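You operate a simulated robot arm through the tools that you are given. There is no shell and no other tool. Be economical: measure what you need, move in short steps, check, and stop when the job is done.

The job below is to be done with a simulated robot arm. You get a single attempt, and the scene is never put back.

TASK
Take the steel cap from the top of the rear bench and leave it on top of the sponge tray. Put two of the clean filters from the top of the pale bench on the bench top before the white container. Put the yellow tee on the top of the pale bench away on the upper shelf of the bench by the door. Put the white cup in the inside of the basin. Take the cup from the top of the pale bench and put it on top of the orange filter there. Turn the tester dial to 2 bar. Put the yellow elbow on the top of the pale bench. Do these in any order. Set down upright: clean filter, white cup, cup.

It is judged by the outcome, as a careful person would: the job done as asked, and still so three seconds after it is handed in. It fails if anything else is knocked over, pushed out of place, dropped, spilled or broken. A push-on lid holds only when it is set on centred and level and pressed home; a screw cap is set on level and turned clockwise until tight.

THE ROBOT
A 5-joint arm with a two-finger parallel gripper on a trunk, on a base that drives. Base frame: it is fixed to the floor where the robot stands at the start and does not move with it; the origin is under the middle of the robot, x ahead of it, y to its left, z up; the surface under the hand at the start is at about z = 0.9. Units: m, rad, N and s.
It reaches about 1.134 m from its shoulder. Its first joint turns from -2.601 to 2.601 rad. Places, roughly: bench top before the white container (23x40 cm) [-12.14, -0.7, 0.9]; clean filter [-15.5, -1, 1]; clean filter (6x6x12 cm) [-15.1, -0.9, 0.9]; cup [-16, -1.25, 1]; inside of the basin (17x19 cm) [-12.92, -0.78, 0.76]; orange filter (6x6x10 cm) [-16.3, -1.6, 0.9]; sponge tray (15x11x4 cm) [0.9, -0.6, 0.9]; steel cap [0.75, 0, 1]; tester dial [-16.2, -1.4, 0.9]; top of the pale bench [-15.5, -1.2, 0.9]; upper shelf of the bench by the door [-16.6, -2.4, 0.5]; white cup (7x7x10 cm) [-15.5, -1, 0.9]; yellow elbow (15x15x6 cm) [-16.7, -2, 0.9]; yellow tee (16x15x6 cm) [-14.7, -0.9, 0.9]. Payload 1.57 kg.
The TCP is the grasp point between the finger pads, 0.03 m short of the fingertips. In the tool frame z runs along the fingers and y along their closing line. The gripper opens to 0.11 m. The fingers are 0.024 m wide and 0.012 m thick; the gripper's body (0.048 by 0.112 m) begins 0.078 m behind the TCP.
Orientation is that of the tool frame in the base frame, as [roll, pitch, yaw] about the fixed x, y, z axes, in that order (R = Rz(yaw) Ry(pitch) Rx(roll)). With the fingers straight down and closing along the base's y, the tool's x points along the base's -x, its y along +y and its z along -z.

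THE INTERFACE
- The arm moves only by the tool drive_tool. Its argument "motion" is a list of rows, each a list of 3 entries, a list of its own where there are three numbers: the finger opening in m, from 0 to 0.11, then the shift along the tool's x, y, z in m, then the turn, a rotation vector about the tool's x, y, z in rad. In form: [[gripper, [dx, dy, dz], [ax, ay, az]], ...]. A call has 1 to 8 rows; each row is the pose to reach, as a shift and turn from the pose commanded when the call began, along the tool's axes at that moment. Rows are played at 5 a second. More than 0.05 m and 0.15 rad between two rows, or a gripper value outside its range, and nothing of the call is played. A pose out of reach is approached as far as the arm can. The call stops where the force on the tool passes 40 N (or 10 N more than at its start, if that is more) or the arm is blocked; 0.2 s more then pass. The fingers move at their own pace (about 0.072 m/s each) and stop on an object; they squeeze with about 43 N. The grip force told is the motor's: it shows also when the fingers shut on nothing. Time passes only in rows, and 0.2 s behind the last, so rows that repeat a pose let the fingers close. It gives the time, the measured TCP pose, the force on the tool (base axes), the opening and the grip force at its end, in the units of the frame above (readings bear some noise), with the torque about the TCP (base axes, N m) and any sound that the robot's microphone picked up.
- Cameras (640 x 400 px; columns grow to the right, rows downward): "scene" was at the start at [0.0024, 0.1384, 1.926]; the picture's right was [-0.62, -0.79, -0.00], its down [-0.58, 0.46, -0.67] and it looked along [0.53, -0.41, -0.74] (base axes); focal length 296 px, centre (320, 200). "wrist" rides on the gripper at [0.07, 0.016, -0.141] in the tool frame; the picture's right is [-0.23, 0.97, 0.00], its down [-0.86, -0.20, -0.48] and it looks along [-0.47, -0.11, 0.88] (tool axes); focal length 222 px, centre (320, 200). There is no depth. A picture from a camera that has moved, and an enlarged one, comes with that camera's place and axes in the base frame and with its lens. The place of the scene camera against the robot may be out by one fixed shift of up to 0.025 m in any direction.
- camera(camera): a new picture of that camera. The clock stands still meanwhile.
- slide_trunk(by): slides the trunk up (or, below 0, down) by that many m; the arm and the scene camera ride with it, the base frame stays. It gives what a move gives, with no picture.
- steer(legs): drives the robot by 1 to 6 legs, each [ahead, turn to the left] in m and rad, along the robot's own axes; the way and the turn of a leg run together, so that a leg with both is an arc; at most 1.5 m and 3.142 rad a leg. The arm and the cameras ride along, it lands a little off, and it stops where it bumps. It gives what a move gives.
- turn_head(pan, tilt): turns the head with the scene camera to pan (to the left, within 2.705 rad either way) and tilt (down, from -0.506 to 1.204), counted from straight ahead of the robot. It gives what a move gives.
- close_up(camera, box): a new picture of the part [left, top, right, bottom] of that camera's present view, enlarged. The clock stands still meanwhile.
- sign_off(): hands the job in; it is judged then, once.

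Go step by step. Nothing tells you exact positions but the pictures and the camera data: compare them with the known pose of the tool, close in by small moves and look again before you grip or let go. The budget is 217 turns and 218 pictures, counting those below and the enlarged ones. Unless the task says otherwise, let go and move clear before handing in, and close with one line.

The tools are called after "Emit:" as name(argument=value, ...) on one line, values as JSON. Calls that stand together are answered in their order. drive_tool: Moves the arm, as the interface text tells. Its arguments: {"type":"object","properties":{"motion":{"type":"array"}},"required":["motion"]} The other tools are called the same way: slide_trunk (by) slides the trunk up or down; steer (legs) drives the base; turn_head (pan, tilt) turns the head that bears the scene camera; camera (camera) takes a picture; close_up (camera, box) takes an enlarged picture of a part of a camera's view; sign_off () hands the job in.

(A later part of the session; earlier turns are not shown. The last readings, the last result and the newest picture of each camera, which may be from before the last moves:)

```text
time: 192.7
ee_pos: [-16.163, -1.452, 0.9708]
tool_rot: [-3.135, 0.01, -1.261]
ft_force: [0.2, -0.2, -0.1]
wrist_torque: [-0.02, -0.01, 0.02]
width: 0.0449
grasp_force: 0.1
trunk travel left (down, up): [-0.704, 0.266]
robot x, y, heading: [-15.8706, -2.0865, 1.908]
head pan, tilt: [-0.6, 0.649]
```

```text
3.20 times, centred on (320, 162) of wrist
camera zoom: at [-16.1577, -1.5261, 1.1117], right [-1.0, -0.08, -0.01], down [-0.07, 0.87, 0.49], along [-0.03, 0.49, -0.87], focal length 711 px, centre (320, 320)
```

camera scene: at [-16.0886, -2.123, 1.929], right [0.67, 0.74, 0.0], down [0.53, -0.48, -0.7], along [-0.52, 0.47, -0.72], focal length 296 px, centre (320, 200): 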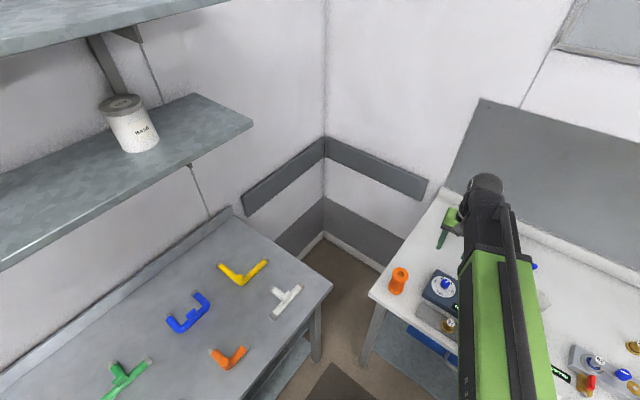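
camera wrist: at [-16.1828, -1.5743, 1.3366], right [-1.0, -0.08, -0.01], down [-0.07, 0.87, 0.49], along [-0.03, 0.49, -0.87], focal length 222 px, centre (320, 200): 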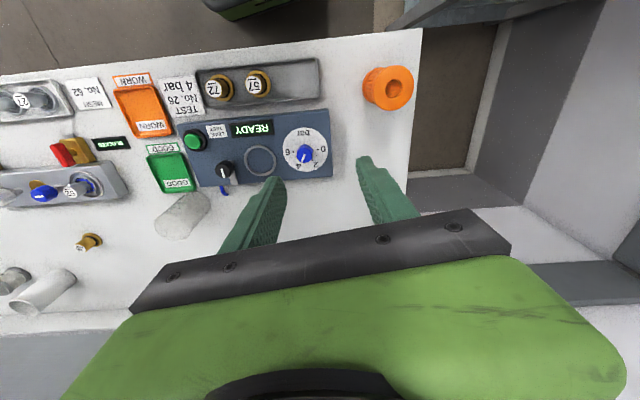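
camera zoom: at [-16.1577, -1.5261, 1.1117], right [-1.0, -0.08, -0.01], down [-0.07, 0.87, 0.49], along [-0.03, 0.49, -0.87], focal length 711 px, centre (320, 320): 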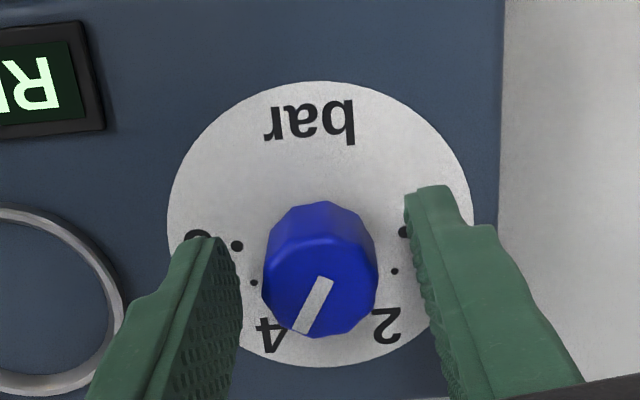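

Emit:
drive_tool(motion=[[0.015, [0, 0, 0], [0, 0, 0]], [0.015, [0, 0, 0], [0, 0, 0]], [0.015, [0, 0, 0], [0, 0, 0]]])

Emit:
drive_tool(motion=[[0.015, [0, 0, 0], [0, 0, -0.15]], [0.015, [0, 0, 0], [0, 0, -0.3]], [0.015, [0, 0, 0], [0, 0, -0.45]], [0.015, [0, 0, 0], [0, 0, -0.6]], [0.015, [0, 0, 0], [0, 0, -0.75]], [0.015, [0, 0, 0], [0, 0, -0.9]], [0.015, [0, 0, 0], [0, 0, -1.04]], [0.015, [0, 0, 0], [0, 0, -1.04]]])

Emit:
close_up(camera="wrist", box=[220, 100, 420, 225])

```text
time: 193.4
ee_pos: [-16.1621, -1.452, 0.9716]
tool_rot: [-3.132, 0.008, -1.262]
ft_force: [4.4, 2.2, 0.4]
wrist_torque: [-0.21, 0.46, -0.04]
width: 0.0277
grasp_force: 38.0
trunk travel left (down, up): [-0.704, 0.266]
robot x, y, heading: [-15.8713, -2.0841, 1.907]
head pan, tilt: [-0.6, 0.649]
```

```text
time: 195.2
ee_pos: [-16.1611, -1.4502, 0.9722]
tool_rot: [-3.128, 0.0, -0.221]
ft_force: [14.7, 27.6, 20.1]
wrist_torque: [-0.05, 0.35, -0.06]
width: 0.0273
grasp_force: 37.9
trunk travel left (down, up): [-0.704, 0.266]
robot x, y, heading: [-15.8695, -2.0826, 1.903]
head pan, tilt: [-0.6, 0.649]
```

```text
3.20 times, centred on (320, 162) of wrist
camera zoom: at [-16.0966, -1.4841, 1.1124], right [-0.44, -0.9, -0.01], down [-0.79, 0.38, 0.48], along [-0.43, 0.22, -0.88], focal length 711 px, centre (320, 320)
```

zoom: 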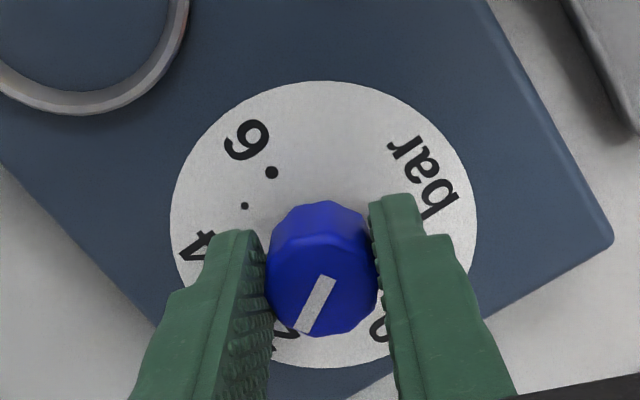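

The knob turned with the hand and its pointer now lies at the 2. Releasing and rising to check.

Emit:
drive_tool(motion=[[0.045, [0, 0, 0], [0, 0, 0]], [0.045, [0, 0, 0], [0, 0, 0]], [0.045, [0, 0, 0], [0, 0, 0]]])

Emit:
slide_trunk(by=0.22)

Emit:
close_up(camera="wrist", box=[260, 90, 380, 165])

Emit:
camera(camera="wrist")

```text
time: 196.1
ee_pos: [-16.1641, -1.4534, 0.9717]
tool_rot: [-3.129, -0.003, -0.221]
ft_force: [0.3, 0.0, -1.0]
wrist_torque: [0.02, 0.0, 0.0]
width: 0.045
grasp_force: 0.2
trunk travel left (down, up): [-0.704, 0.266]
robot x, y, heading: [-15.8679, -2.0823, 1.908]
head pan, tilt: [-0.6, 0.649]
```

```text
time: 198.4
ee_pos: [-16.163, -1.4522, 1.1915]
tool_rot: [-3.127, -0.003, -0.221]
ft_force: [0.2, -0.1, -0.2]
wrist_torque: [0.0, 0.02, 0.03]
width: 0.0451
grasp_force: 0.0
trunk travel left (down, up): [-0.924, 0.046]
robot x, y, heading: [-15.8697, -2.0851, 1.911]
head pan, tilt: [-0.6, 0.649]
```

```text
5.33 times, centred on (320, 128) of wrist
camera zoom: at [-16.099, -1.4861, 1.3324], right [-0.44, -0.9, -0.01], down [-0.79, 0.38, 0.48], along [-0.43, 0.22, -0.88], focal length 1185 px, centre (320, 587)
```

zoom: 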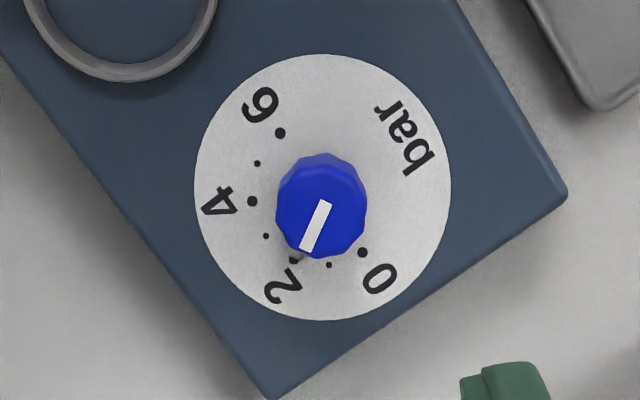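

```text
148 pictures are left
camera wrist: at [-16.099, -1.4861, 1.3324], right [-0.44, -0.9, -0.01], down [-0.79, 0.38, 0.48], along [-0.43, 0.22, -0.88], focal length 222 px, centre (320, 200)
```

wrist: 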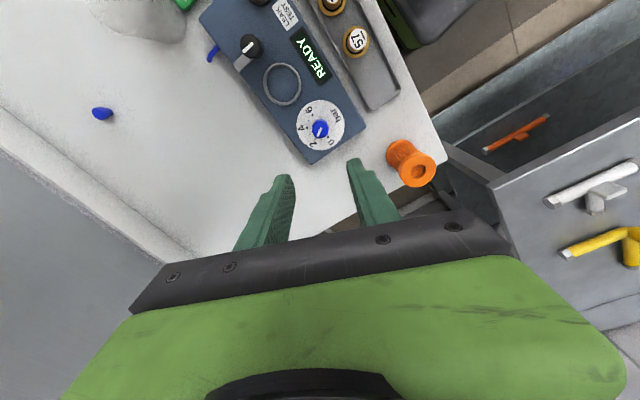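

The dial reads 2 bar. Next the clear cup: I'll spin the hand back and move over to it at about (-15.95,-1.28).

Emit:
drive_tool(motion=[[0.045, [0.0246, -0.0293, 0], [0, 0, 0.149]], [0.06, [0.049, -0.0586, 0], [0, 0, 0.297]], [0.08, [0.0737, -0.0879, 0], [0, 0, 0.446]], [0.1, [0.098, -0.117, 0], [0, 0, 0.594]], [0.11, [0.123, -0.146, 0], [0, 0, 0.743]], [0.11, [0.147, -0.176, 0], [0, 0, 0.891]], [0.11, [0.172, -0.205, 0], [0, 0, 1.04]], [0.11, [0.172, -0.205, 0], [0, 0, 1.04]]])

Emit:
camera(camera="wrist")

Emit:
turn_head(pan=0.35, tilt=0.75)

Emit:
camera(camera="scene")

```text
time: 200.2
ee_pos: [-15.9497, -1.292, 1.1915]
tool_rot: [-3.132, 0.013, -1.264]
ft_force: [-0.3, -0.4, -0.6]
wrist_torque: [0.03, -0.01, 0.01]
width: 0.1101
grasp_force: 0.1
out of reach, approached as far as the arm can: row 7, 8
trunk travel left (down, up): [-0.924, 0.046]
robot x, y, heading: [-15.8691, -2.082, 1.91]
head pan, tilt: [-0.6, 0.649]
```

```text
147 pictures are left
camera wrist: at [-15.9446, -1.365, 1.3318], right [-1.0, -0.08, -0.01], down [-0.07, 0.87, 0.49], along [-0.03, 0.49, -0.87], focal length 222 px, centre (320, 200)
```

wrist: 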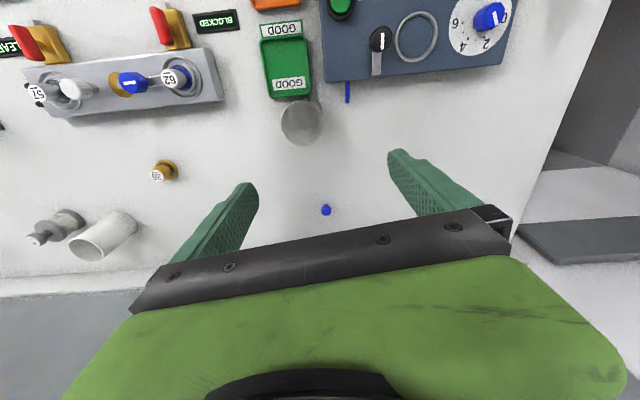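

```text
time: 201.4
ee_pos: [-15.9498, -1.2927, 1.1919]
tool_rot: [-3.132, 0.011, -1.262]
ft_force: [0.0, 0.1, -0.4]
wrist_torque: [0.0, -0.01, -0.04]
width: 0.1099
grasp_force: 0.0
trunk travel left (down, up): [-0.924, 0.046]
robot x, y, heading: [-15.8714, -2.086, 1.909]
head pan, tilt: [0.351, 0.75]
```

```text
146 pictures are left
camera scene: at [-16.0813, -2.113, 1.928], right [0.77, 0.63, 0.0], down [0.43, -0.53, -0.73], along [-0.46, 0.57, -0.68], focal length 296 px, centre (320, 200)
```

scene: 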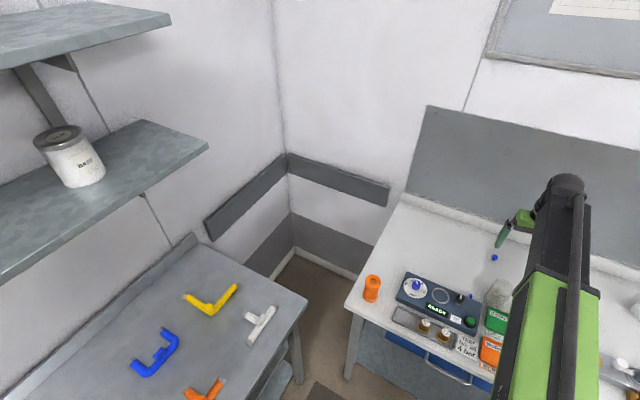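

Emit:
close_up(camera="wrist", box=[240, 80, 360, 155])

Emit:
close_up(camera="scene", box=[340, 240, 520, 352])

```text
5.33 times, centred on (300, 118) of wrist
camera zoom: at [-15.9445, -1.3648, 1.3316], right [-1.0, -0.08, -0.01], down [-0.07, 0.87, 0.49], along [-0.03, 0.49, -0.87], focal length 1185 px, centre (427, 640)
```

zoom: 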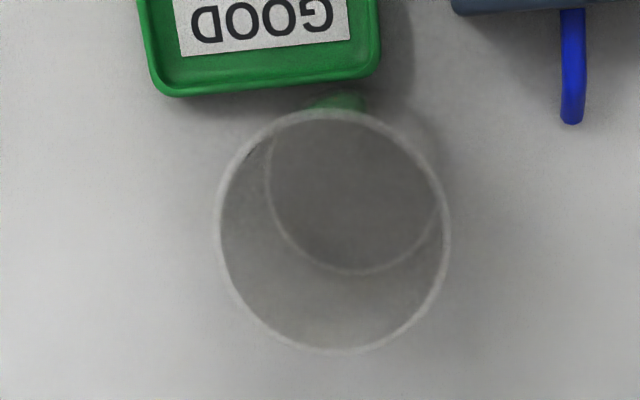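

```text
3.56 times, centred on (430, 296) of scene
camera zoom: at [-16.0813, -2.113, 1.928], right [0.77, 0.63, 0.0], down [0.43, -0.53, -0.73], along [-0.46, 0.57, -0.68], focal length 1053 px, centre (-71, -141)
```

zoom: 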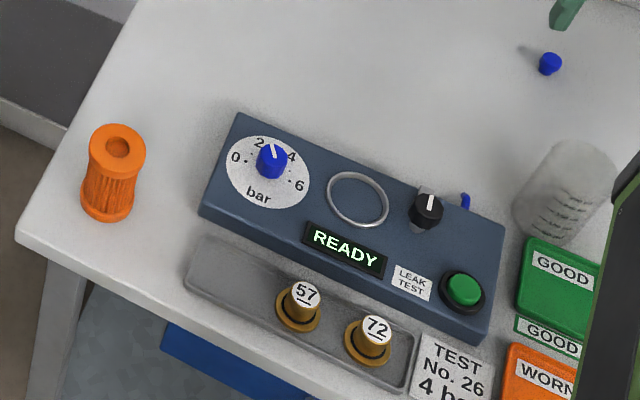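

The cup is empty, rim about 7 cm, standing at about (-15.921,-1.298), with a green tray and a blue hook close by. I'll align the closing line with x, narrow the opening and lower part way.

Emit:
drive_tool(motion=[[0.09, [0.007, -0.013, 0], [0, 0, 0.15]], [0.09, [0.0146, -0.0258, 0], [0, 0, 0.309]], [0.09, [0.0146, -0.0258, 0], [0, 0, 0.309]]])

Emit:
slide_trunk(by=-0.14)

Emit:
camera(camera="wrist")

```text
refused: row 2 steps farther than a row can; nothing moved
```

```text
time: 203.1
ee_pos: [-15.9495, -1.2909, 1.0517]
tool_rot: [-3.132, 0.011, -1.262]
ft_force: [0.4, -0.2, 0.4]
wrist_torque: [0.01, 0.01, 0.02]
width: 0.1097
grasp_force: 0.0
trunk travel left (down, up): [-0.784, 0.186]
robot x, y, heading: [-15.8729, -2.0815, 1.908]
head pan, tilt: [0.351, 0.75]
```

```text
143 pictures are left
camera wrist: at [-15.9444, -1.3648, 1.1917], right [-1.0, -0.08, -0.01], down [-0.07, 0.87, 0.49], along [-0.03, 0.49, -0.87], focal length 222 px, centre (320, 200)
```

wrist: 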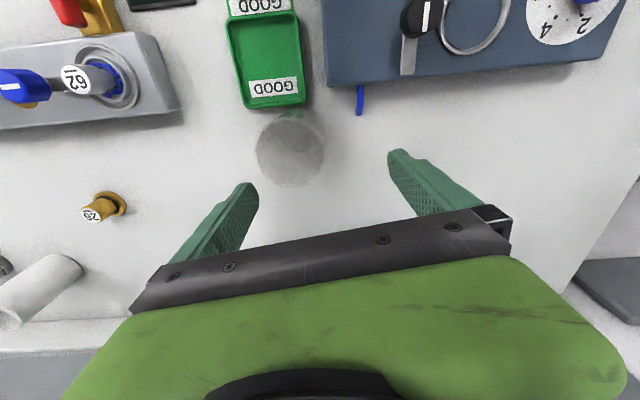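

Emit:
drive_tool(motion=[[0.09, [0.005, -0.009, 0], [0, 0, 0.11]], [0.09, [0.01, -0.018, 0], [0, 0, 0.21]], [0.09, [0.0146, -0.0258, 0], [0, 0, 0.309]], [0.09, [0.0146, -0.0258, 0], [0, 0, 0.309]]])

Emit:
camera(camera="wrist")

```text
time: 204.1
ee_pos: [-15.9194, -1.2973, 1.0513]
tool_rot: [-3.135, 0.012, -1.573]
ft_force: [-0.4, 0.3, -0.4]
wrist_torque: [-0.03, -0.01, 0.0]
width: 0.0902
grasp_force: 0.0
trunk travel left (down, up): [-0.784, 0.186]
robot x, y, heading: [-15.8755, -2.0853, 1.907]
head pan, tilt: [0.351, 0.75]
```

```text
142 pictures are left
camera wrist: at [-15.937, -1.369, 1.1915], right [-0.97, 0.23, 0.0], down [0.2, 0.85, 0.49], along [0.11, 0.48, -0.87], focal length 222 px, centre (320, 200)
```

wrist: 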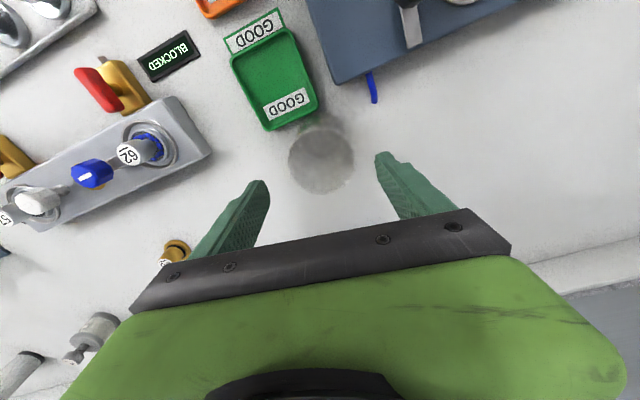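

Centred over the rim. Lowering, gripping softly by the walls and lifting.

Emit:
slide_trunk(by=-0.094)

Emit:
close_up(camera="wrist", box=[200, 80, 440, 230])

Emit:
drive_tool(motion=[[0.05, [0, 0, 0], [0, 0, 0]], [0.05, [0, 0, 0], [0, 0, 0]], [0.05, [0, 0, 0], [0, 0, 0]]])

Emit:
close_up(camera="wrist", box=[200, 80, 440, 230])

```text
time: 205.4
ee_pos: [-15.9203, -1.2974, 0.9572]
tool_rot: [-3.138, 0.012, -1.57]
ft_force: [0.5, -0.8, -0.3]
wrist_torque: [0.0, 0.01, 0.01]
width: 0.0898
grasp_force: 0.0
trunk travel left (down, up): [-0.69, 0.28]
robot x, y, heading: [-15.873, -2.0871, 1.908]
head pan, tilt: [0.351, 0.75]
```

```text
2.67 times, centred on (320, 155) of wrist
camera zoom: at [-15.9371, -1.369, 1.0976], right [-0.97, 0.23, 0.0], down [0.2, 0.85, 0.49], along [0.11, 0.48, -0.87], focal length 592 px, centre (320, 320)
```

zoom: 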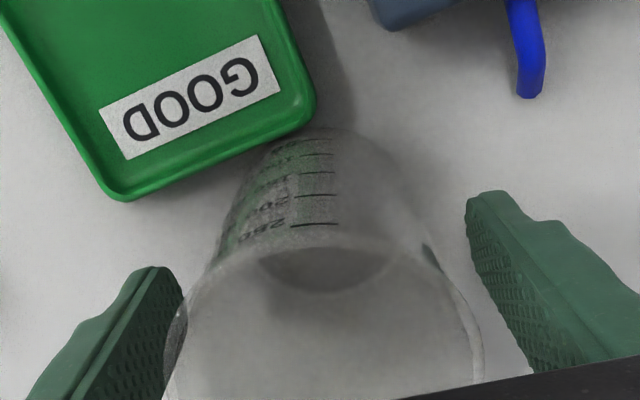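

```text
time: 206.2
ee_pos: [-15.9202, -1.2966, 0.957]
tool_rot: [-3.137, 0.011, -1.571]
ft_force: [-0.7, 0.2, 1.9]
wrist_torque: [0.05, 0.05, -0.01]
width: 0.0611
grasp_force: 43.1
trunk travel left (down, up): [-0.69, 0.28]
robot x, y, heading: [-15.8696, -2.0831, 1.91]
head pan, tilt: [0.351, 0.75]
```

```text
2.67 times, centred on (320, 155) of wrist
camera zoom: at [-15.9371, -1.369, 1.0976], right [-0.97, 0.23, 0.0], down [0.2, 0.85, 0.49], along [0.11, 0.48, -0.87], focal length 592 px, centre (320, 320)
```

zoom: 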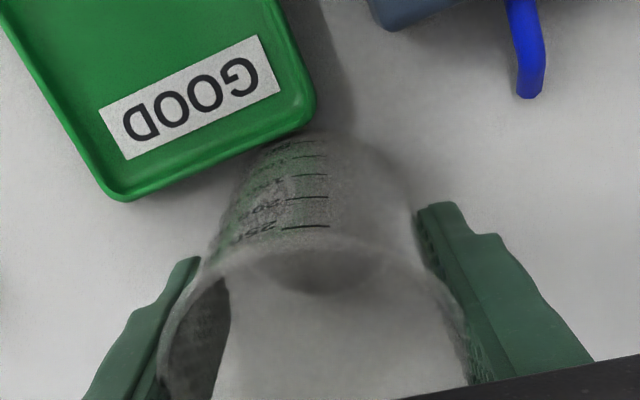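

The cup is gripped. Lift it 0.2 m and carry it over the tester to the orange filter.

Emit:
slide_trunk(by=0.22)

Emit:
drive_tool(motion=[[0.05, [0.023, 0.033, 0], [0, 0, 0]], [0.05, [0.046, 0.066, 0], [0, 0, 0]], [0.05, [0.069, 0.099, 0], [0, 0, 0]], [0.05, [0.092, 0.132, 0], [0, 0, 0]], [0.05, [0.115, 0.165, 0], [0, 0, 0]], [0.05, [0.138, 0.198, 0], [0, 0, 0]], [0.05, [0.161, 0.231, 0], [0, 0, 0]], [0.05, [0.184, 0.264, 0], [0, 0, 0]]])

Emit:
camera(camera="wrist")

Emit:
camera(camera="scene")

```text
time: 208.5
ee_pos: [-15.9203, -1.2962, 1.1774]
tool_rot: [-3.136, 0.013, -1.57]
ft_force: [0.6, 0.0, 0.8]
wrist_torque: [-0.03, 0.02, 0.02]
width: 0.061
grasp_force: 43.0
trunk travel left (down, up): [-0.91, 0.06]
robot x, y, heading: [-15.8709, -2.0833, 1.907]
head pan, tilt: [0.351, 0.75]
```

```text
time: 210.3
ee_pos: [-16.1846, -1.482, 1.1787]
tool_rot: [-3.136, 0.011, -1.571]
ft_force: [-0.1, -0.1, 0.1]
wrist_torque: [0.04, 0.0, 0.02]
width: 0.0608
grasp_force: 43.4
out of reach, approached as far as the arm can: row 4, 5, 7, 8
trunk travel left (down, up): [-0.91, 0.06]
robot x, y, heading: [-15.8673, -2.0828, 1.904]
head pan, tilt: [0.351, 0.75]
```

```text
139 pictures are left
camera wrist: at [-16.2018, -1.5548, 1.3176], right [-0.97, 0.23, 0.0], down [0.2, 0.85, 0.49], along [0.11, 0.48, -0.87], focal length 222 px, centre (320, 200)
```

wrist: 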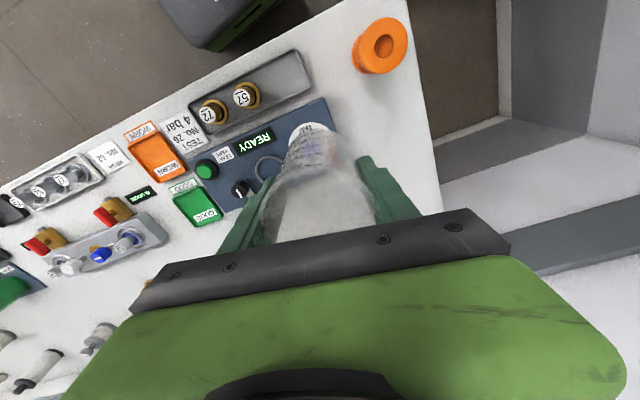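

```text
138 pictures are left
camera scene: at [-16.082, -2.1136, 1.9139], right [0.77, 0.63, 0.0], down [0.43, -0.53, -0.73], along [-0.46, 0.57, -0.68], focal length 296 px, centre (320, 200)
```

scene: 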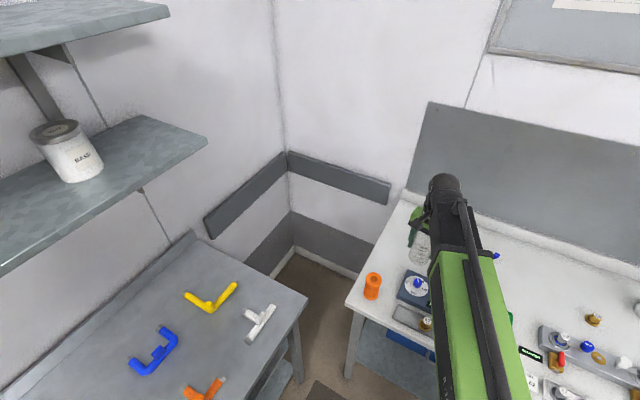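

Orange filter top centre is at about (-16.283,-1.566). Moving over it.

Emit:
drive_tool(motion=[[0.05, [0.028, 0.033, 0], [0, 0, 0]], [0.05, [0.056, 0.066, 0], [0, 0, 0]], [0.05, [0.084, 0.098, 0], [0, 0, 0]], [0.05, [0.084, 0.098, 0], [0, 0, 0]]])

Emit:
slide_trunk(by=-0.07)

Emit:
camera(camera="wrist")

Emit:
close_up(camera="scene", box=[330, 220, 490, 320])

```text
time: 211.3
ee_pos: [-16.2817, -1.5642, 1.1769]
tool_rot: [-3.138, 0.013, -1.57]
ft_force: [0.0, 1.1, 0.4]
wrist_torque: [-0.02, 0.05, 0.01]
width: 0.0613
grasp_force: 42.6
out of reach, approached as far as the arm can: row 3, 4
trunk travel left (down, up): [-0.91, 0.06]
robot x, y, heading: [-15.87, -2.0872, 1.908]
head pan, tilt: [0.351, 0.75]
```

```text
time: 212.4
ee_pos: [-16.2827, -1.5659, 1.1072]
tool_rot: [-3.136, 0.01, -1.571]
ft_force: [0.6, 0.9, 0.6]
wrist_torque: [0.02, -0.01, 0.0]
width: 0.0606
grasp_force: 42.8
trunk travel left (down, up): [-0.84, 0.13]
robot x, y, heading: [-15.8704, -2.0827, 1.913]
head pan, tilt: [0.351, 0.75]
```

```text
137 pictures are left
camera wrist: at [-16.2983, -1.6376, 1.2476], right [-0.97, 0.23, 0.0], down [0.2, 0.85, 0.49], along [0.11, 0.48, -0.87], focal length 222 px, centre (320, 200)
```

wrist: 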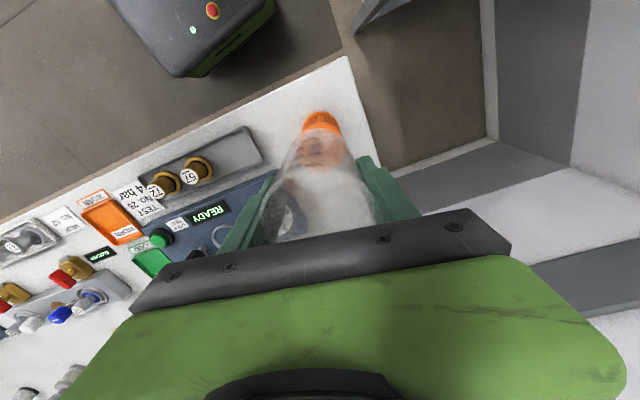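

```text
4.00 times, centred on (410, 270) of scene
camera zoom: at [-16.0812, -2.1131, 1.844], right [0.77, 0.63, 0.0], down [0.43, -0.53, -0.73], along [-0.46, 0.57, -0.68], focal length 1185 px, centre (-40, -80)
```

zoom: 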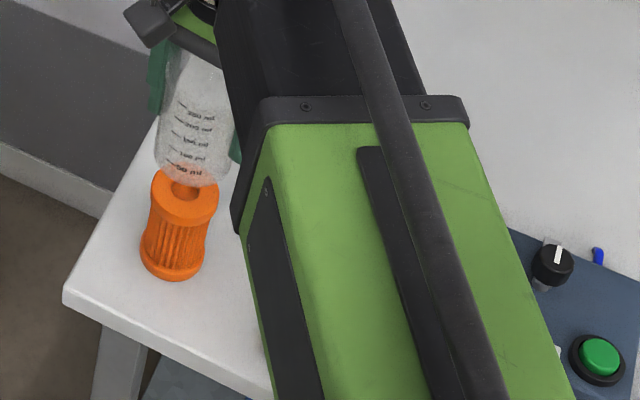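

Emit:
close_up(camera="wrist", box=[240, 90, 400, 190])

```text
4.00 times, centred on (320, 140) of wrist
camera zoom: at [-16.2983, -1.6376, 1.2476], right [-0.97, 0.23, 0.0], down [0.2, 0.85, 0.49], along [0.11, 0.48, -0.87], focal length 888 px, centre (320, 440)
```

zoom: 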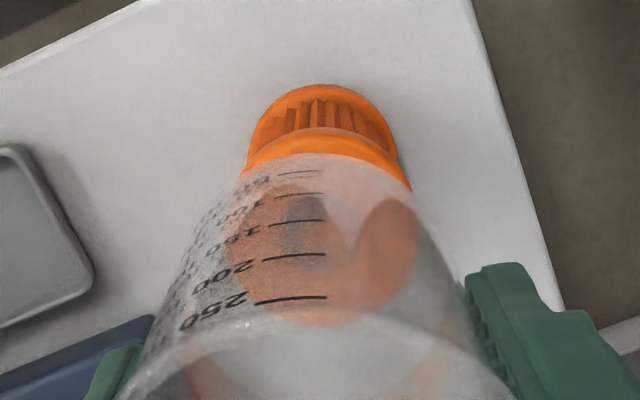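

Cup and filter look in line from both views within a few mm. Lowering to just above.

Emit:
slide_trunk(by=-0.042)

Emit:
close_up(camera="wrist", box=[240, 90, 400, 190])

Emit:
close_up(camera="scene", box=[340, 205, 420, 295])

```text
time: 213.2
ee_pos: [-16.2811, -1.5655, 1.0651]
tool_rot: [-3.136, 0.014, -1.571]
ft_force: [-0.6, -0.5, 0.0]
wrist_torque: [-0.02, -0.02, 0.0]
width: 0.0604
grasp_force: 43.1
trunk travel left (down, up): [-0.798, 0.172]
robot x, y, heading: [-15.8714, -2.0834, 1.909]
head pan, tilt: [0.351, 0.75]
```

```text
4.00 times, centred on (320, 140) of wrist
camera zoom: at [-16.2983, -1.6376, 1.2055], right [-0.97, 0.23, 0.0], down [0.2, 0.85, 0.49], along [0.11, 0.48, -0.87], focal length 888 px, centre (320, 440)
```

zoom: 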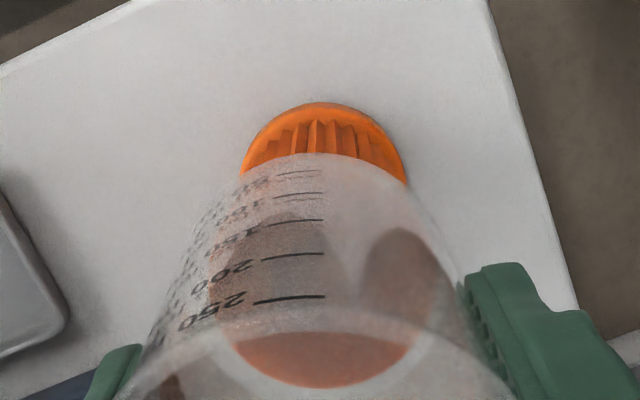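

```text
4.44 times, centred on (380, 250) of scene
camera zoom: at [-16.0813, -2.1131, 1.802], right [0.77, 0.63, 0.0], down [0.43, -0.53, -0.73], along [-0.46, 0.57, -0.68], focal length 1316 px, centre (53, -22)
```

zoom: 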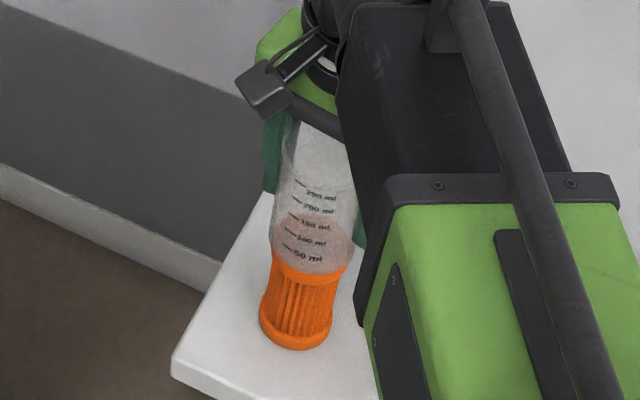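

Emit:
slide_trunk(by=-0.006)

Emit:
slide_trunk(by=-0.003)

Emit:
close_up(camera="scene", box=[340, 195, 420, 285])

```text
time: 213.8
ee_pos: [-16.2812, -1.5657, 1.059]
tool_rot: [-3.136, 0.013, -1.571]
ft_force: [-1.0, 0.5, -0.5]
wrist_torque: [-0.02, 0.0, 0.02]
width: 0.0606
grasp_force: 43.0
trunk travel left (down, up): [-0.792, 0.178]
robot x, y, heading: [-15.8716, -2.0849, 1.907]
head pan, tilt: [0.351, 0.75]
```

```text
time: 214.3
ee_pos: [-16.2813, -1.5661, 1.058]
tool_rot: [-3.138, 0.015, -1.571]
ft_force: [-3.7, 3.0, 27.8]
wrist_torque: [0.19, 0.44, -0.1]
width: 0.0607
grasp_force: 43.4
trunk travel left (down, up): [-0.789, 0.181]
robot x, y, heading: [-15.8686, -2.0872, 1.906]
head pan, tilt: [0.351, 0.75]
```

```text
4.44 times, centred on (380, 240) of scene
camera zoom: at [-16.08, -2.115, 1.7936], right [0.77, 0.63, 0.0], down [0.43, -0.53, -0.73], along [-0.46, 0.57, -0.68], focal length 1316 px, centre (53, 22)
```

zoom: 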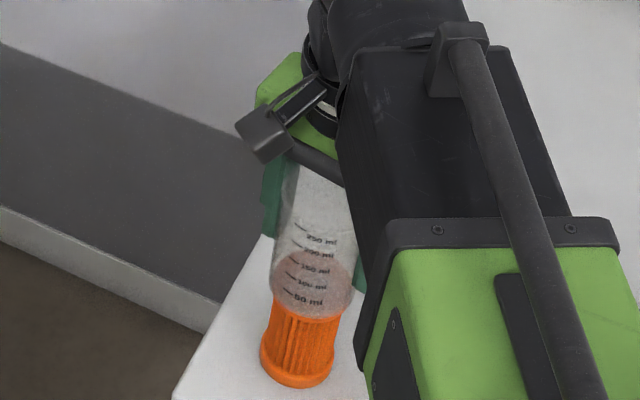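

Contact felt with the cup squarely on the filter. I ease up a mm, open the fingers slightly and rise.

Emit:
slide_trunk(by=0.002)

Emit:
drive_tool(motion=[[0.075, [0, 0, 0], [0, 0, 0]], [0.09, [0, 0, 0], [0, 0, 0]], [0.1, [0, 0, 0], [0, 0, 0]], [0.1, [0, 0, 0], [0, 0, 0]]])

Emit:
close_up(camera="wrist", box=[200, 80, 440, 230])

Emit:
slide_trunk(by=0.13)

Emit:
close_up(camera="wrist", box=[200, 80, 440, 230])

Emit:
close_up(camera="scene", box=[320, 210, 440, 310])

```text
time: 214.8
ee_pos: [-16.2803, -1.5657, 1.0574]
tool_rot: [-3.137, 0.012, -1.571]
ft_force: [0.3, -0.9, 3.3]
wrist_torque: [-0.13, -0.03, 0.0]
width: 0.0608
grasp_force: 43.5
trunk travel left (down, up): [-0.791, 0.179]
robot x, y, heading: [-15.8715, -2.0862, 1.908]
head pan, tilt: [0.351, 0.75]
```

```text
time: 215.8
ee_pos: [-16.2814, -1.5659, 1.0579]
tool_rot: [-3.136, 0.013, -1.572]
ft_force: [0.2, -0.4, 0.9]
wrist_torque: [0.0, 0.02, 0.03]
width: 0.1001
grasp_force: 0.0
trunk travel left (down, up): [-0.791, 0.179]
robot x, y, heading: [-15.8734, -2.0862, 1.914]
head pan, tilt: [0.351, 0.75]
```

```text
2.67 times, centred on (320, 155) of wrist
camera zoom: at [-16.2984, -1.6376, 1.1985], right [-0.97, 0.23, 0.0], down [0.2, 0.85, 0.49], along [0.11, 0.48, -0.87], focal length 592 px, centre (320, 320)
```

zoom: 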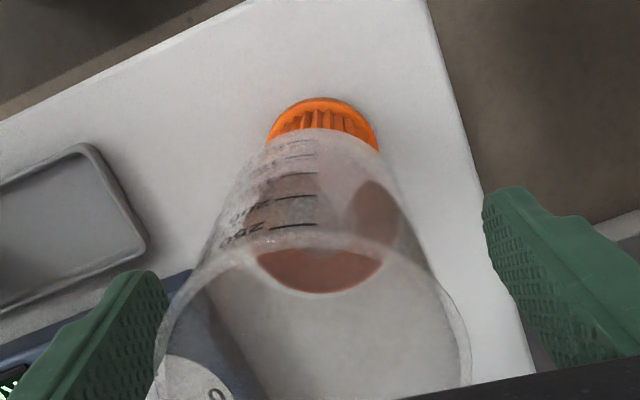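

```text
time: 217.4
ee_pos: [-16.2817, -1.5661, 1.1888]
tool_rot: [-3.137, 0.014, -1.571]
ft_force: [-0.1, -0.2, -0.2]
wrist_torque: [0.0, -0.01, -0.04]
width: 0.0998
grasp_force: 0.0
trunk travel left (down, up): [-0.921, 0.049]
robot x, y, heading: [-15.8699, -2.0824, 1.907]
head pan, tilt: [0.351, 0.75]
```

```text
2.67 times, centred on (320, 155) of wrist
camera zoom: at [-16.2984, -1.6376, 1.3285], right [-0.97, 0.23, 0.0], down [0.2, 0.85, 0.49], along [0.11, 0.48, -0.87], focal length 592 px, centre (320, 320)
```

zoom: 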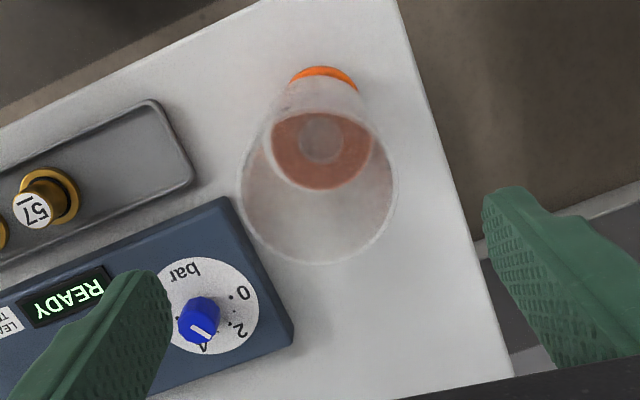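

```text
4.00 times, centred on (380, 260) of scene
camera zoom: at [-16.0815, -2.1131, 1.925], right [0.77, 0.63, 0.0], down [0.43, -0.53, -0.73], along [-0.46, 0.57, -0.68], focal length 1185 px, centre (80, -40)
```

zoom: 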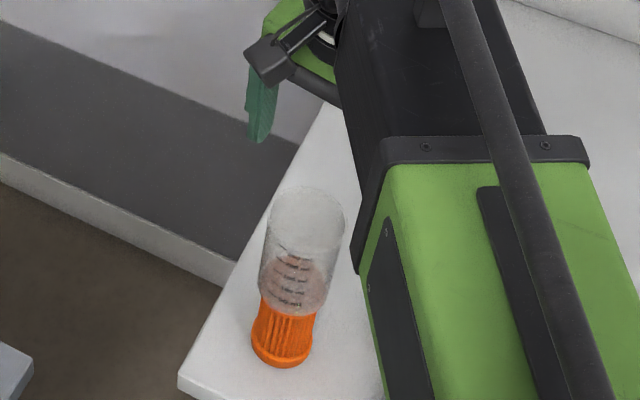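

The cup stands on the orange filter. I'll double-check the dial from this new angle.

Emit:
close_up(camera="wrist", box=[250, 165, 314, 215])

```text
8.00 times, centred on (282, 190) of wrist
camera zoom: at [-16.2984, -1.6376, 1.3285], right [-0.97, 0.23, 0.0], down [0.2, 0.85, 0.49], along [0.11, 0.48, -0.87], focal length 1777 px, centre (624, 280)
```

zoom: 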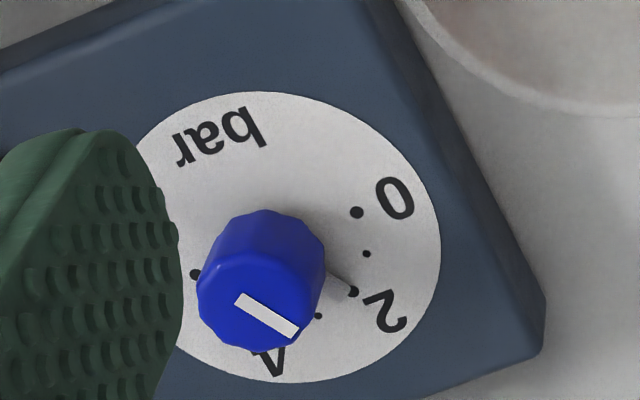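

The dial is right on 2. Next the yellow elbow on the door bench, at about (-16.70,-1.94): moving the hand over there.

Emit:
drive_tool(motion=[[0.1, [0.03, 0.03, 0], [0, 0, 0]], [0.1, [0.06, 0.06, 0], [0, 0, 0]], [0.1, [0.09, 0.09, 0], [0, 0, 0]], [0.1, [0.12, 0.12, 0], [0, 0, 0]], [0.1, [0.15, 0.15, 0], [0, 0, 0]], [0.1, [0.18, 0.18, 0], [0, 0, 0]], [0.1, [0.21, 0.21, 0], [0, 0, 0]], [0.1, [0.24, 0.24, 0], [0, 0, 0]]])

Emit:
camera(camera="wrist")

Emit:
turn_head(pan=1.0, tilt=0.6)

Emit:
camera(camera="scene")

```text
time: 219.2
ee_pos: [-16.523, -1.8044, 1.1889]
tool_rot: [-3.137, 0.012, -1.569]
ft_force: [0.0, 0.2, 0.2]
wrist_torque: [0.03, 0.02, -0.03]
width: 0.0999
grasp_force: 0.1
out of reach, approached as far as the arm can: row 7, 8
trunk travel left (down, up): [-0.921, 0.049]
robot x, y, heading: [-15.8738, -2.0836, 1.905]
head pan, tilt: [0.351, 0.75]
```

```text
127 pictures are left
camera wrist: at [-16.5395, -1.8771, 1.3284], right [-0.97, 0.23, 0.0], down [0.2, 0.85, 0.49], along [0.11, 0.48, -0.87], focal length 222 px, centre (320, 200)
```

wrist: 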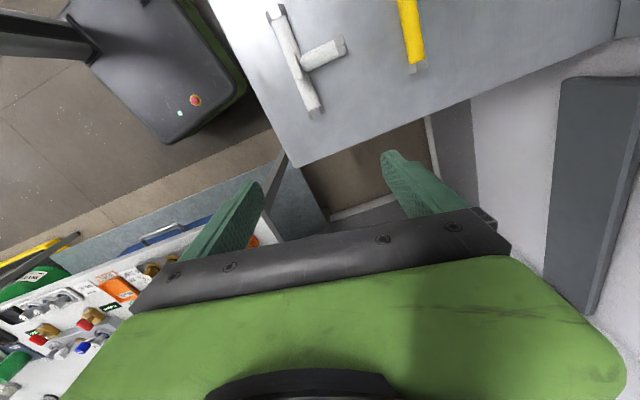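

```text
time: 220.2
ee_pos: [-16.5224, -1.8033, 1.188]
tool_rot: [-3.137, 0.012, -1.572]
ft_force: [0.1, 0.2, 0.5]
wrist_torque: [0.0, 0.02, 0.0]
width: 0.1
grasp_force: 0.1
trunk travel left (down, up): [-0.921, 0.049]
robot x, y, heading: [-15.8715, -2.0861, 1.911]
head pan, tilt: [1.0, 0.6]
```

```text
126 pictures are left
camera scene: at [-16.1148, -2.1566, 1.9379], right [0.23, 0.97, 0.0], down [0.55, -0.13, -0.82], along [-0.8, 0.19, -0.57], focal length 296 px, centre (320, 200)
```

scene: 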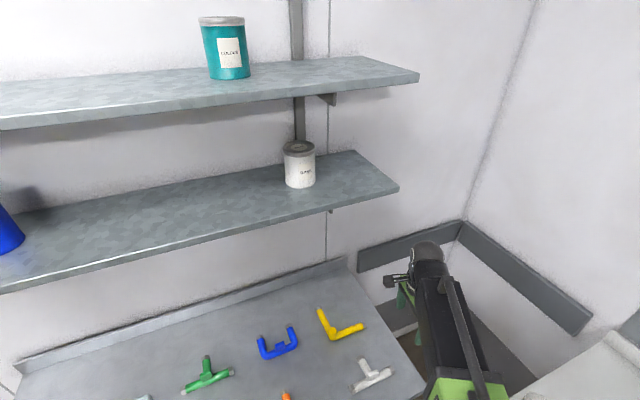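

The elbow's one arm runs along y at x≈-16.69 with its corner near y=-1.97. Moving over that arm and lowering to look.

Emit:
drive_tool(motion=[[0.09, [0.026, 0.034, 0], [0, 0, 0]], [0.09, [0.052, 0.068, 0], [0, 0, 0]], [0.09, [0.078, 0.102, 0], [0, 0, 0]], [0.09, [0.104, 0.136, 0], [0, 0, 0]], [0.09, [0.131, 0.17, 0], [0, 0, 0]], [0.09, [0.131, 0.17, 0], [0, 0, 0]]])

Emit:
slide_trunk(by=-0.12)

Emit:
camera(camera="wrist")

Emit:
camera(camera="scene")

```text
time: 221.6
ee_pos: [-16.6896, -1.9385, 1.1888]
tool_rot: [-3.138, 0.012, -1.571]
ft_force: [0.2, -0.1, 0.1]
wrist_torque: [0.01, 0.01, -0.02]
width: 0.0898
grasp_force: 0.1
out of reach, approached as far as the arm can: row 4, 5, 6
trunk travel left (down, up): [-0.921, 0.049]
robot x, y, heading: [-15.8686, -2.0817, 1.911]
head pan, tilt: [1.0, 0.6]
```

```text
time: 223.1
ee_pos: [-16.6887, -1.939, 1.0683]
tool_rot: [-3.136, 0.012, -1.571]
ft_force: [0.3, -0.3, 0.3]
wrist_torque: [-0.01, -0.02, -0.02]
width: 0.0899
grasp_force: 0.1
trunk travel left (down, up): [-0.801, 0.169]
robot x, y, heading: [-15.8735, -2.0869, 1.909]
head pan, tilt: [1.0, 0.6]
```

```text
125 pictures are left
camera wrist: at [-16.7059, -2.0101, 1.2086], right [-0.97, 0.23, 0.0], down [0.2, 0.85, 0.49], along [0.11, 0.48, -0.87], focal length 222 px, centre (320, 200)
```

wrist: 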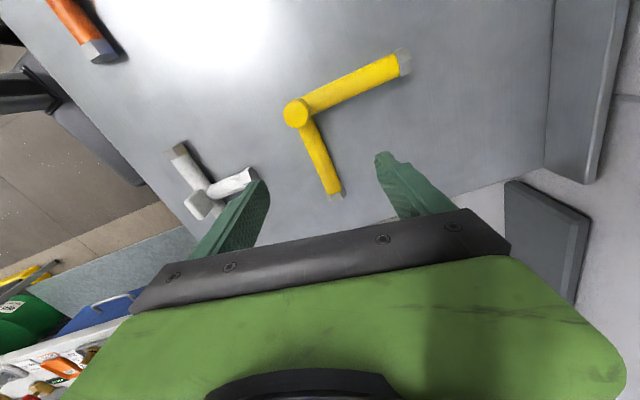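

```text
124 pictures are left
camera scene: at [-16.1147, -2.1567, 1.8179], right [0.23, 0.97, 0.0], down [0.55, -0.13, -0.83], along [-0.8, 0.19, -0.56], focal length 296 px, centre (320, 200)
```

scene: 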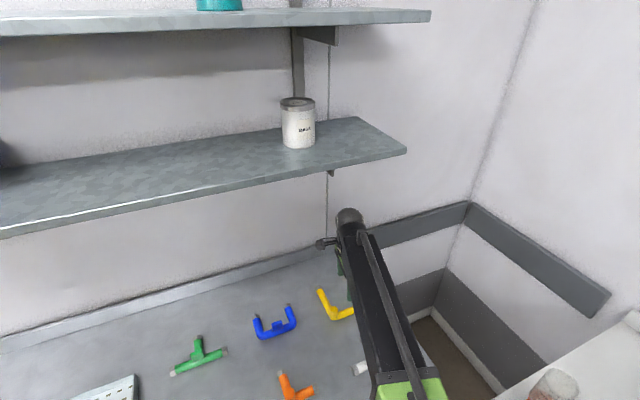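

I'll turn the hand a little square to that arm, narrow the opening and go down to it.

Emit:
drive_tool(motion=[[0.07, [-0.002, -0.004, 0], [0, 0, -0.08]], [0.07, [-0.004, -0.007, 0], [0, 0, -0.16]], [0.07, [-0.004, -0.007, 0], [0, 0, -0.16]]])

Emit:
slide_trunk(by=-0.1)

Emit:
camera(camera="wrist")

```text
time: 223.9
ee_pos: [-16.6829, -1.9349, 1.067]
tool_rot: [-3.135, 0.012, -1.411]
ft_force: [-0.2, 0.0, -0.3]
wrist_torque: [0.01, 0.0, -0.04]
width: 0.0697
grasp_force: 0.0
trunk travel left (down, up): [-0.801, 0.169]
robot x, y, heading: [-15.8713, -2.0864, 1.905]
head pan, tilt: [1.0, 0.6]
```

```text
time: 225.2
ee_pos: [-16.6824, -1.9325, 0.9685]
tool_rot: [-3.135, 0.011, -1.41]
ft_force: [0.5, 0.1, 0.0]
wrist_torque: [-0.03, -0.02, -0.01]
width: 0.07
grasp_force: 0.0
trunk travel left (down, up): [-0.701, 0.269]
robot x, y, heading: [-15.8724, -2.0834, 1.908]
head pan, tilt: [1.0, 0.6]
```

```text
123 pictures are left
camera wrist: at [-16.6878, -2.0079, 1.1086], right [-1.0, 0.07, 0.0], down [0.06, 0.87, 0.49], along [0.04, 0.49, -0.87], focal length 222 px, centre (320, 200)
```

wrist: 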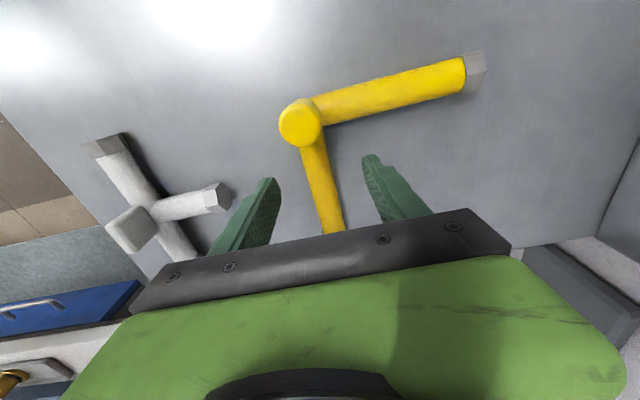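

Emit:
slide_trunk(by=-0.032)

Emit:
drive_tool(motion=[[0.01, [0, 0, 0], [0, 0, 0]], [0.01, [0, 0, 0], [0, 0, 0]], [0.01, [0, 0, 0], [0, 0, 0]]])

Emit:
slide_trunk(by=0.25)

Emit:
camera(camera="wrist")

```text
time: 226.0
ee_pos: [-16.683, -1.9337, 0.9364]
tool_rot: [-3.135, 0.012, -1.411]
ft_force: [1.1, -1.5, 0.7]
wrist_torque: [-0.01, 0.02, 0.01]
width: 0.0702
grasp_force: 0.0
trunk travel left (down, up): [-0.669, 0.301]
robot x, y, heading: [-15.8649, -2.0831, 1.906]
head pan, tilt: [1.0, 0.6]
```

```text
time: 226.8
ee_pos: [-16.6829, -1.934, 0.9362]
tool_rot: [-3.134, 0.013, -1.409]
ft_force: [0.1, -0.5, 2.1]
wrist_torque: [0.03, 0.23, 0.14]
width: 0.0257
grasp_force: 37.3
trunk travel left (down, up): [-0.669, 0.301]
robot x, y, heading: [-15.8702, -2.0842, 1.905]
head pan, tilt: [1.0, 0.6]
```

```text
time: 229.4
ee_pos: [-16.6822, -1.9339, 1.1856]
tool_rot: [-3.135, 0.012, -1.411]
ft_force: [-0.5, -0.1, -2.6]
wrist_torque: [0.07, -0.06, -0.02]
width: 0.0252
grasp_force: 36.4
trunk travel left (down, up): [-0.919, 0.051]
robot x, y, heading: [-15.8716, -2.0847, 1.903]
head pan, tilt: [1.0, 0.6]
```

```text
122 pictures are left
camera wrist: at [-16.6882, -2.0079, 1.3263], right [-1.0, 0.07, 0.0], down [0.06, 0.87, 0.49], along [0.04, 0.49, -0.87], focal length 222 px, centre (320, 200)
```

wrist: 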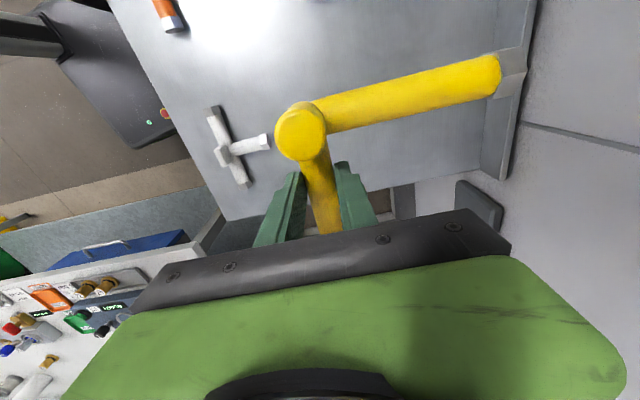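

The elbow hangs level. I'll carry it high over the cup to the free area at the back left of the pale bench, setting the hand down at about (-16.14,-1.24).

Emit:
slide_trunk(by=0.048)

Emit:
drive_tool(motion=[[0.01, [-0.0315, -0.034, 0], [0, 0, 0]], [0.01, [-0.063, -0.068, 0], [0, 0, 0]], [0.01, [-0.0945, -0.102, 0], [0, 0, 0]], [0.01, [-0.126, -0.136, 0], [0, 0, 0]], [0.01, [-0.1575, -0.17, 0], [0, 0, 0]], [0.01, [-0.189, -0.204, 0], [0, 0, 0]], [0.01, [-0.2205, -0.238, 0], [0, 0, 0]], [0.01, [-0.252, -0.272, 0], [0, 0, 0]]])

Emit:
drive_tool(motion=[[0.01, [-0.0315, -0.034, 0], [0, 0, 0]], [0.01, [-0.063, -0.068, 0], [0, 0, 0]], [0.01, [-0.0945, -0.102, 0], [0, 0, 0]], [0.01, [-0.126, -0.136, 0], [0, 0, 0]], [0.01, [-0.1575, -0.17, 0], [0, 0, 0]], [0.01, [-0.189, -0.204, 0], [0, 0, 0]], [0.01, [-0.2205, -0.238, 0], [0, 0, 0]], [0.01, [-0.252, -0.272, 0], [0, 0, 0]]])

Emit:
camera(camera="wrist")

```text
time: 230.3
ee_pos: [-16.6772, -1.9325, 1.2398]
tool_rot: [-3.139, 0.011, -1.412]
ft_force: [0.5, -0.7, -1.5]
wrist_torque: [0.02, -0.06, -0.01]
width: 0.0251
grasp_force: 37.2
trunk travel left (down, up): [-0.967, 0.003]
robot x, y, heading: [-15.8717, -2.0832, 1.906]
head pan, tilt: [1.0, 0.6]
```

```text
time: 232.1
ee_pos: [-16.4547, -1.6423, 1.2344]
tool_rot: [-3.135, 0.013, -1.411]
ft_force: [0.1, 0.6, -1.4]
wrist_torque: [0.03, -0.01, 0.01]
width: 0.0254
grasp_force: 36.6
out of reach, approached as far as the arm can: row 4, 5, 6, 7, 8
trunk travel left (down, up): [-0.967, 0.003]
robot x, y, heading: [-15.8692, -2.0835, 1.91]
head pan, tilt: [1.0, 0.6]
```

```text
time: 233.9
ee_pos: [-16.2258, -1.3483, 1.2335]
tool_rot: [-3.133, 0.012, -1.411]
ft_force: [-0.3, 0.6, -2.2]
wrist_torque: [0.02, -0.02, 0.03]
width: 0.0252
grasp_force: 36.7
out of reach, approached as far as the arm can: row 5, 6, 7, 8
trunk travel left (down, up): [-0.967, 0.003]
robot x, y, heading: [-15.8714, -2.0839, 1.909]
head pan, tilt: [1.0, 0.6]
```

```text
121 pictures are left
camera wrist: at [-16.231, -1.422, 1.3742], right [-1.0, 0.07, 0.0], down [0.06, 0.87, 0.49], along [0.04, 0.49, -0.87], focal length 222 px, centre (320, 200)
```

wrist: 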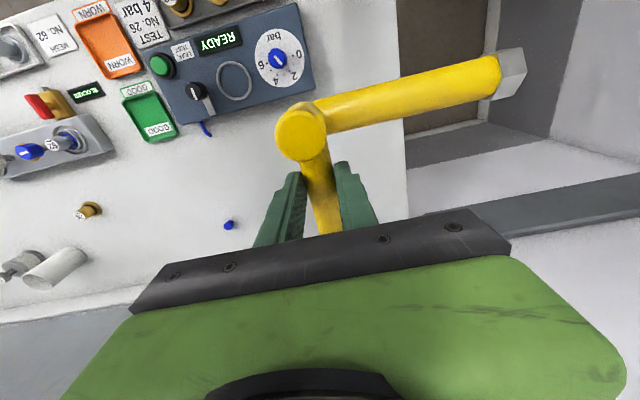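

Emit:
drive_tool(motion=[[0.01, [-0.033, -0.034, 0], [0, 0, 0]], [0.01, [-0.066, -0.069, 0], [0, 0, 0]], [0.01, [-0.098, -0.103, 0], [0, 0, 0]], [0.01, [-0.098, -0.103, 0], [0, 0, 0]]])

Emit:
slide_trunk(by=-0.2)

Emit:
camera(camera="wrist")

Emit:
turn_head(pan=0.3, tilt=0.7)

Emit:
camera(camera="scene")

```text
time: 234.9
ee_pos: [-16.1425, -1.2371, 1.234]
tool_rot: [-3.135, 0.012, -1.41]
ft_force: [-0.1, -0.6, -2.2]
wrist_torque: [0.06, -0.06, 0.01]
width: 0.0254
grasp_force: 36.5
trunk travel left (down, up): [-0.967, 0.003]
robot x, y, heading: [-15.8721, -2.0817, 1.902]
head pan, tilt: [1.0, 0.6]
```

```text
time: 237.1
ee_pos: [-16.141, -1.2362, 1.0353]
tool_rot: [-3.134, 0.009, -1.412]
ft_force: [0.1, 0.0, -1.7]
wrist_torque: [0.03, -0.1, -0.03]
width: 0.0254
grasp_force: 37.1
trunk travel left (down, up): [-0.767, 0.203]
robot x, y, heading: [-15.8719, -2.0816, 1.909]
head pan, tilt: [1.0, 0.6]
```

```text
120 pictures are left
camera wrist: at [-16.1467, -1.3096, 1.1745], right [-1.0, 0.07, 0.0], down [0.06, 0.87, 0.49], along [0.04, 0.49, -0.87], focal length 222 px, centre (320, 200)
```

wrist: 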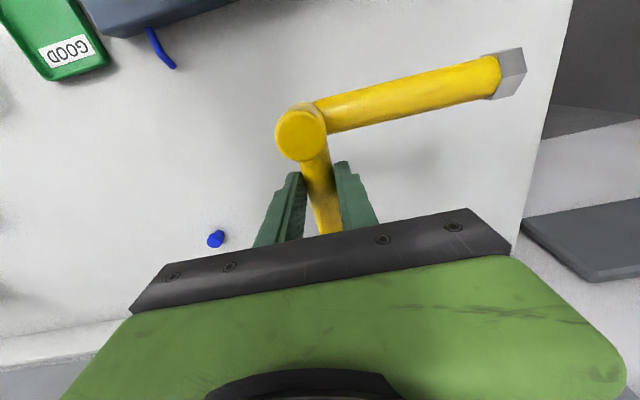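

```text
time: 238.1
ee_pos: [-16.1414, -1.2358, 1.0336]
tool_rot: [-3.134, 0.01, -1.41]
ft_force: [0.3, 0.2, -2.8]
wrist_torque: [0.05, -0.06, -0.03]
width: 0.0253
grasp_force: 36.5
trunk travel left (down, up): [-0.767, 0.203]
robot x, y, heading: [-15.8703, -2.085, 1.903]
head pan, tilt: [0.3, 0.7]
```

```text
119 pictures are left
camera scene: at [-16.0795, -2.1085, 1.7752], right [0.8, 0.59, 0.0], down [0.38, -0.52, -0.76], along [-0.46, 0.61, -0.64], focal length 296 px, centre (320, 200)
```

scene: 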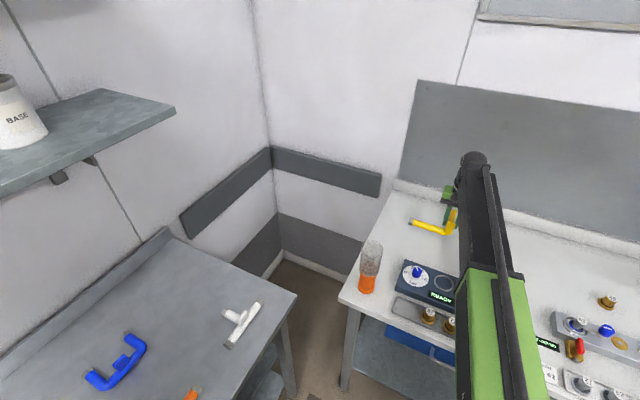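

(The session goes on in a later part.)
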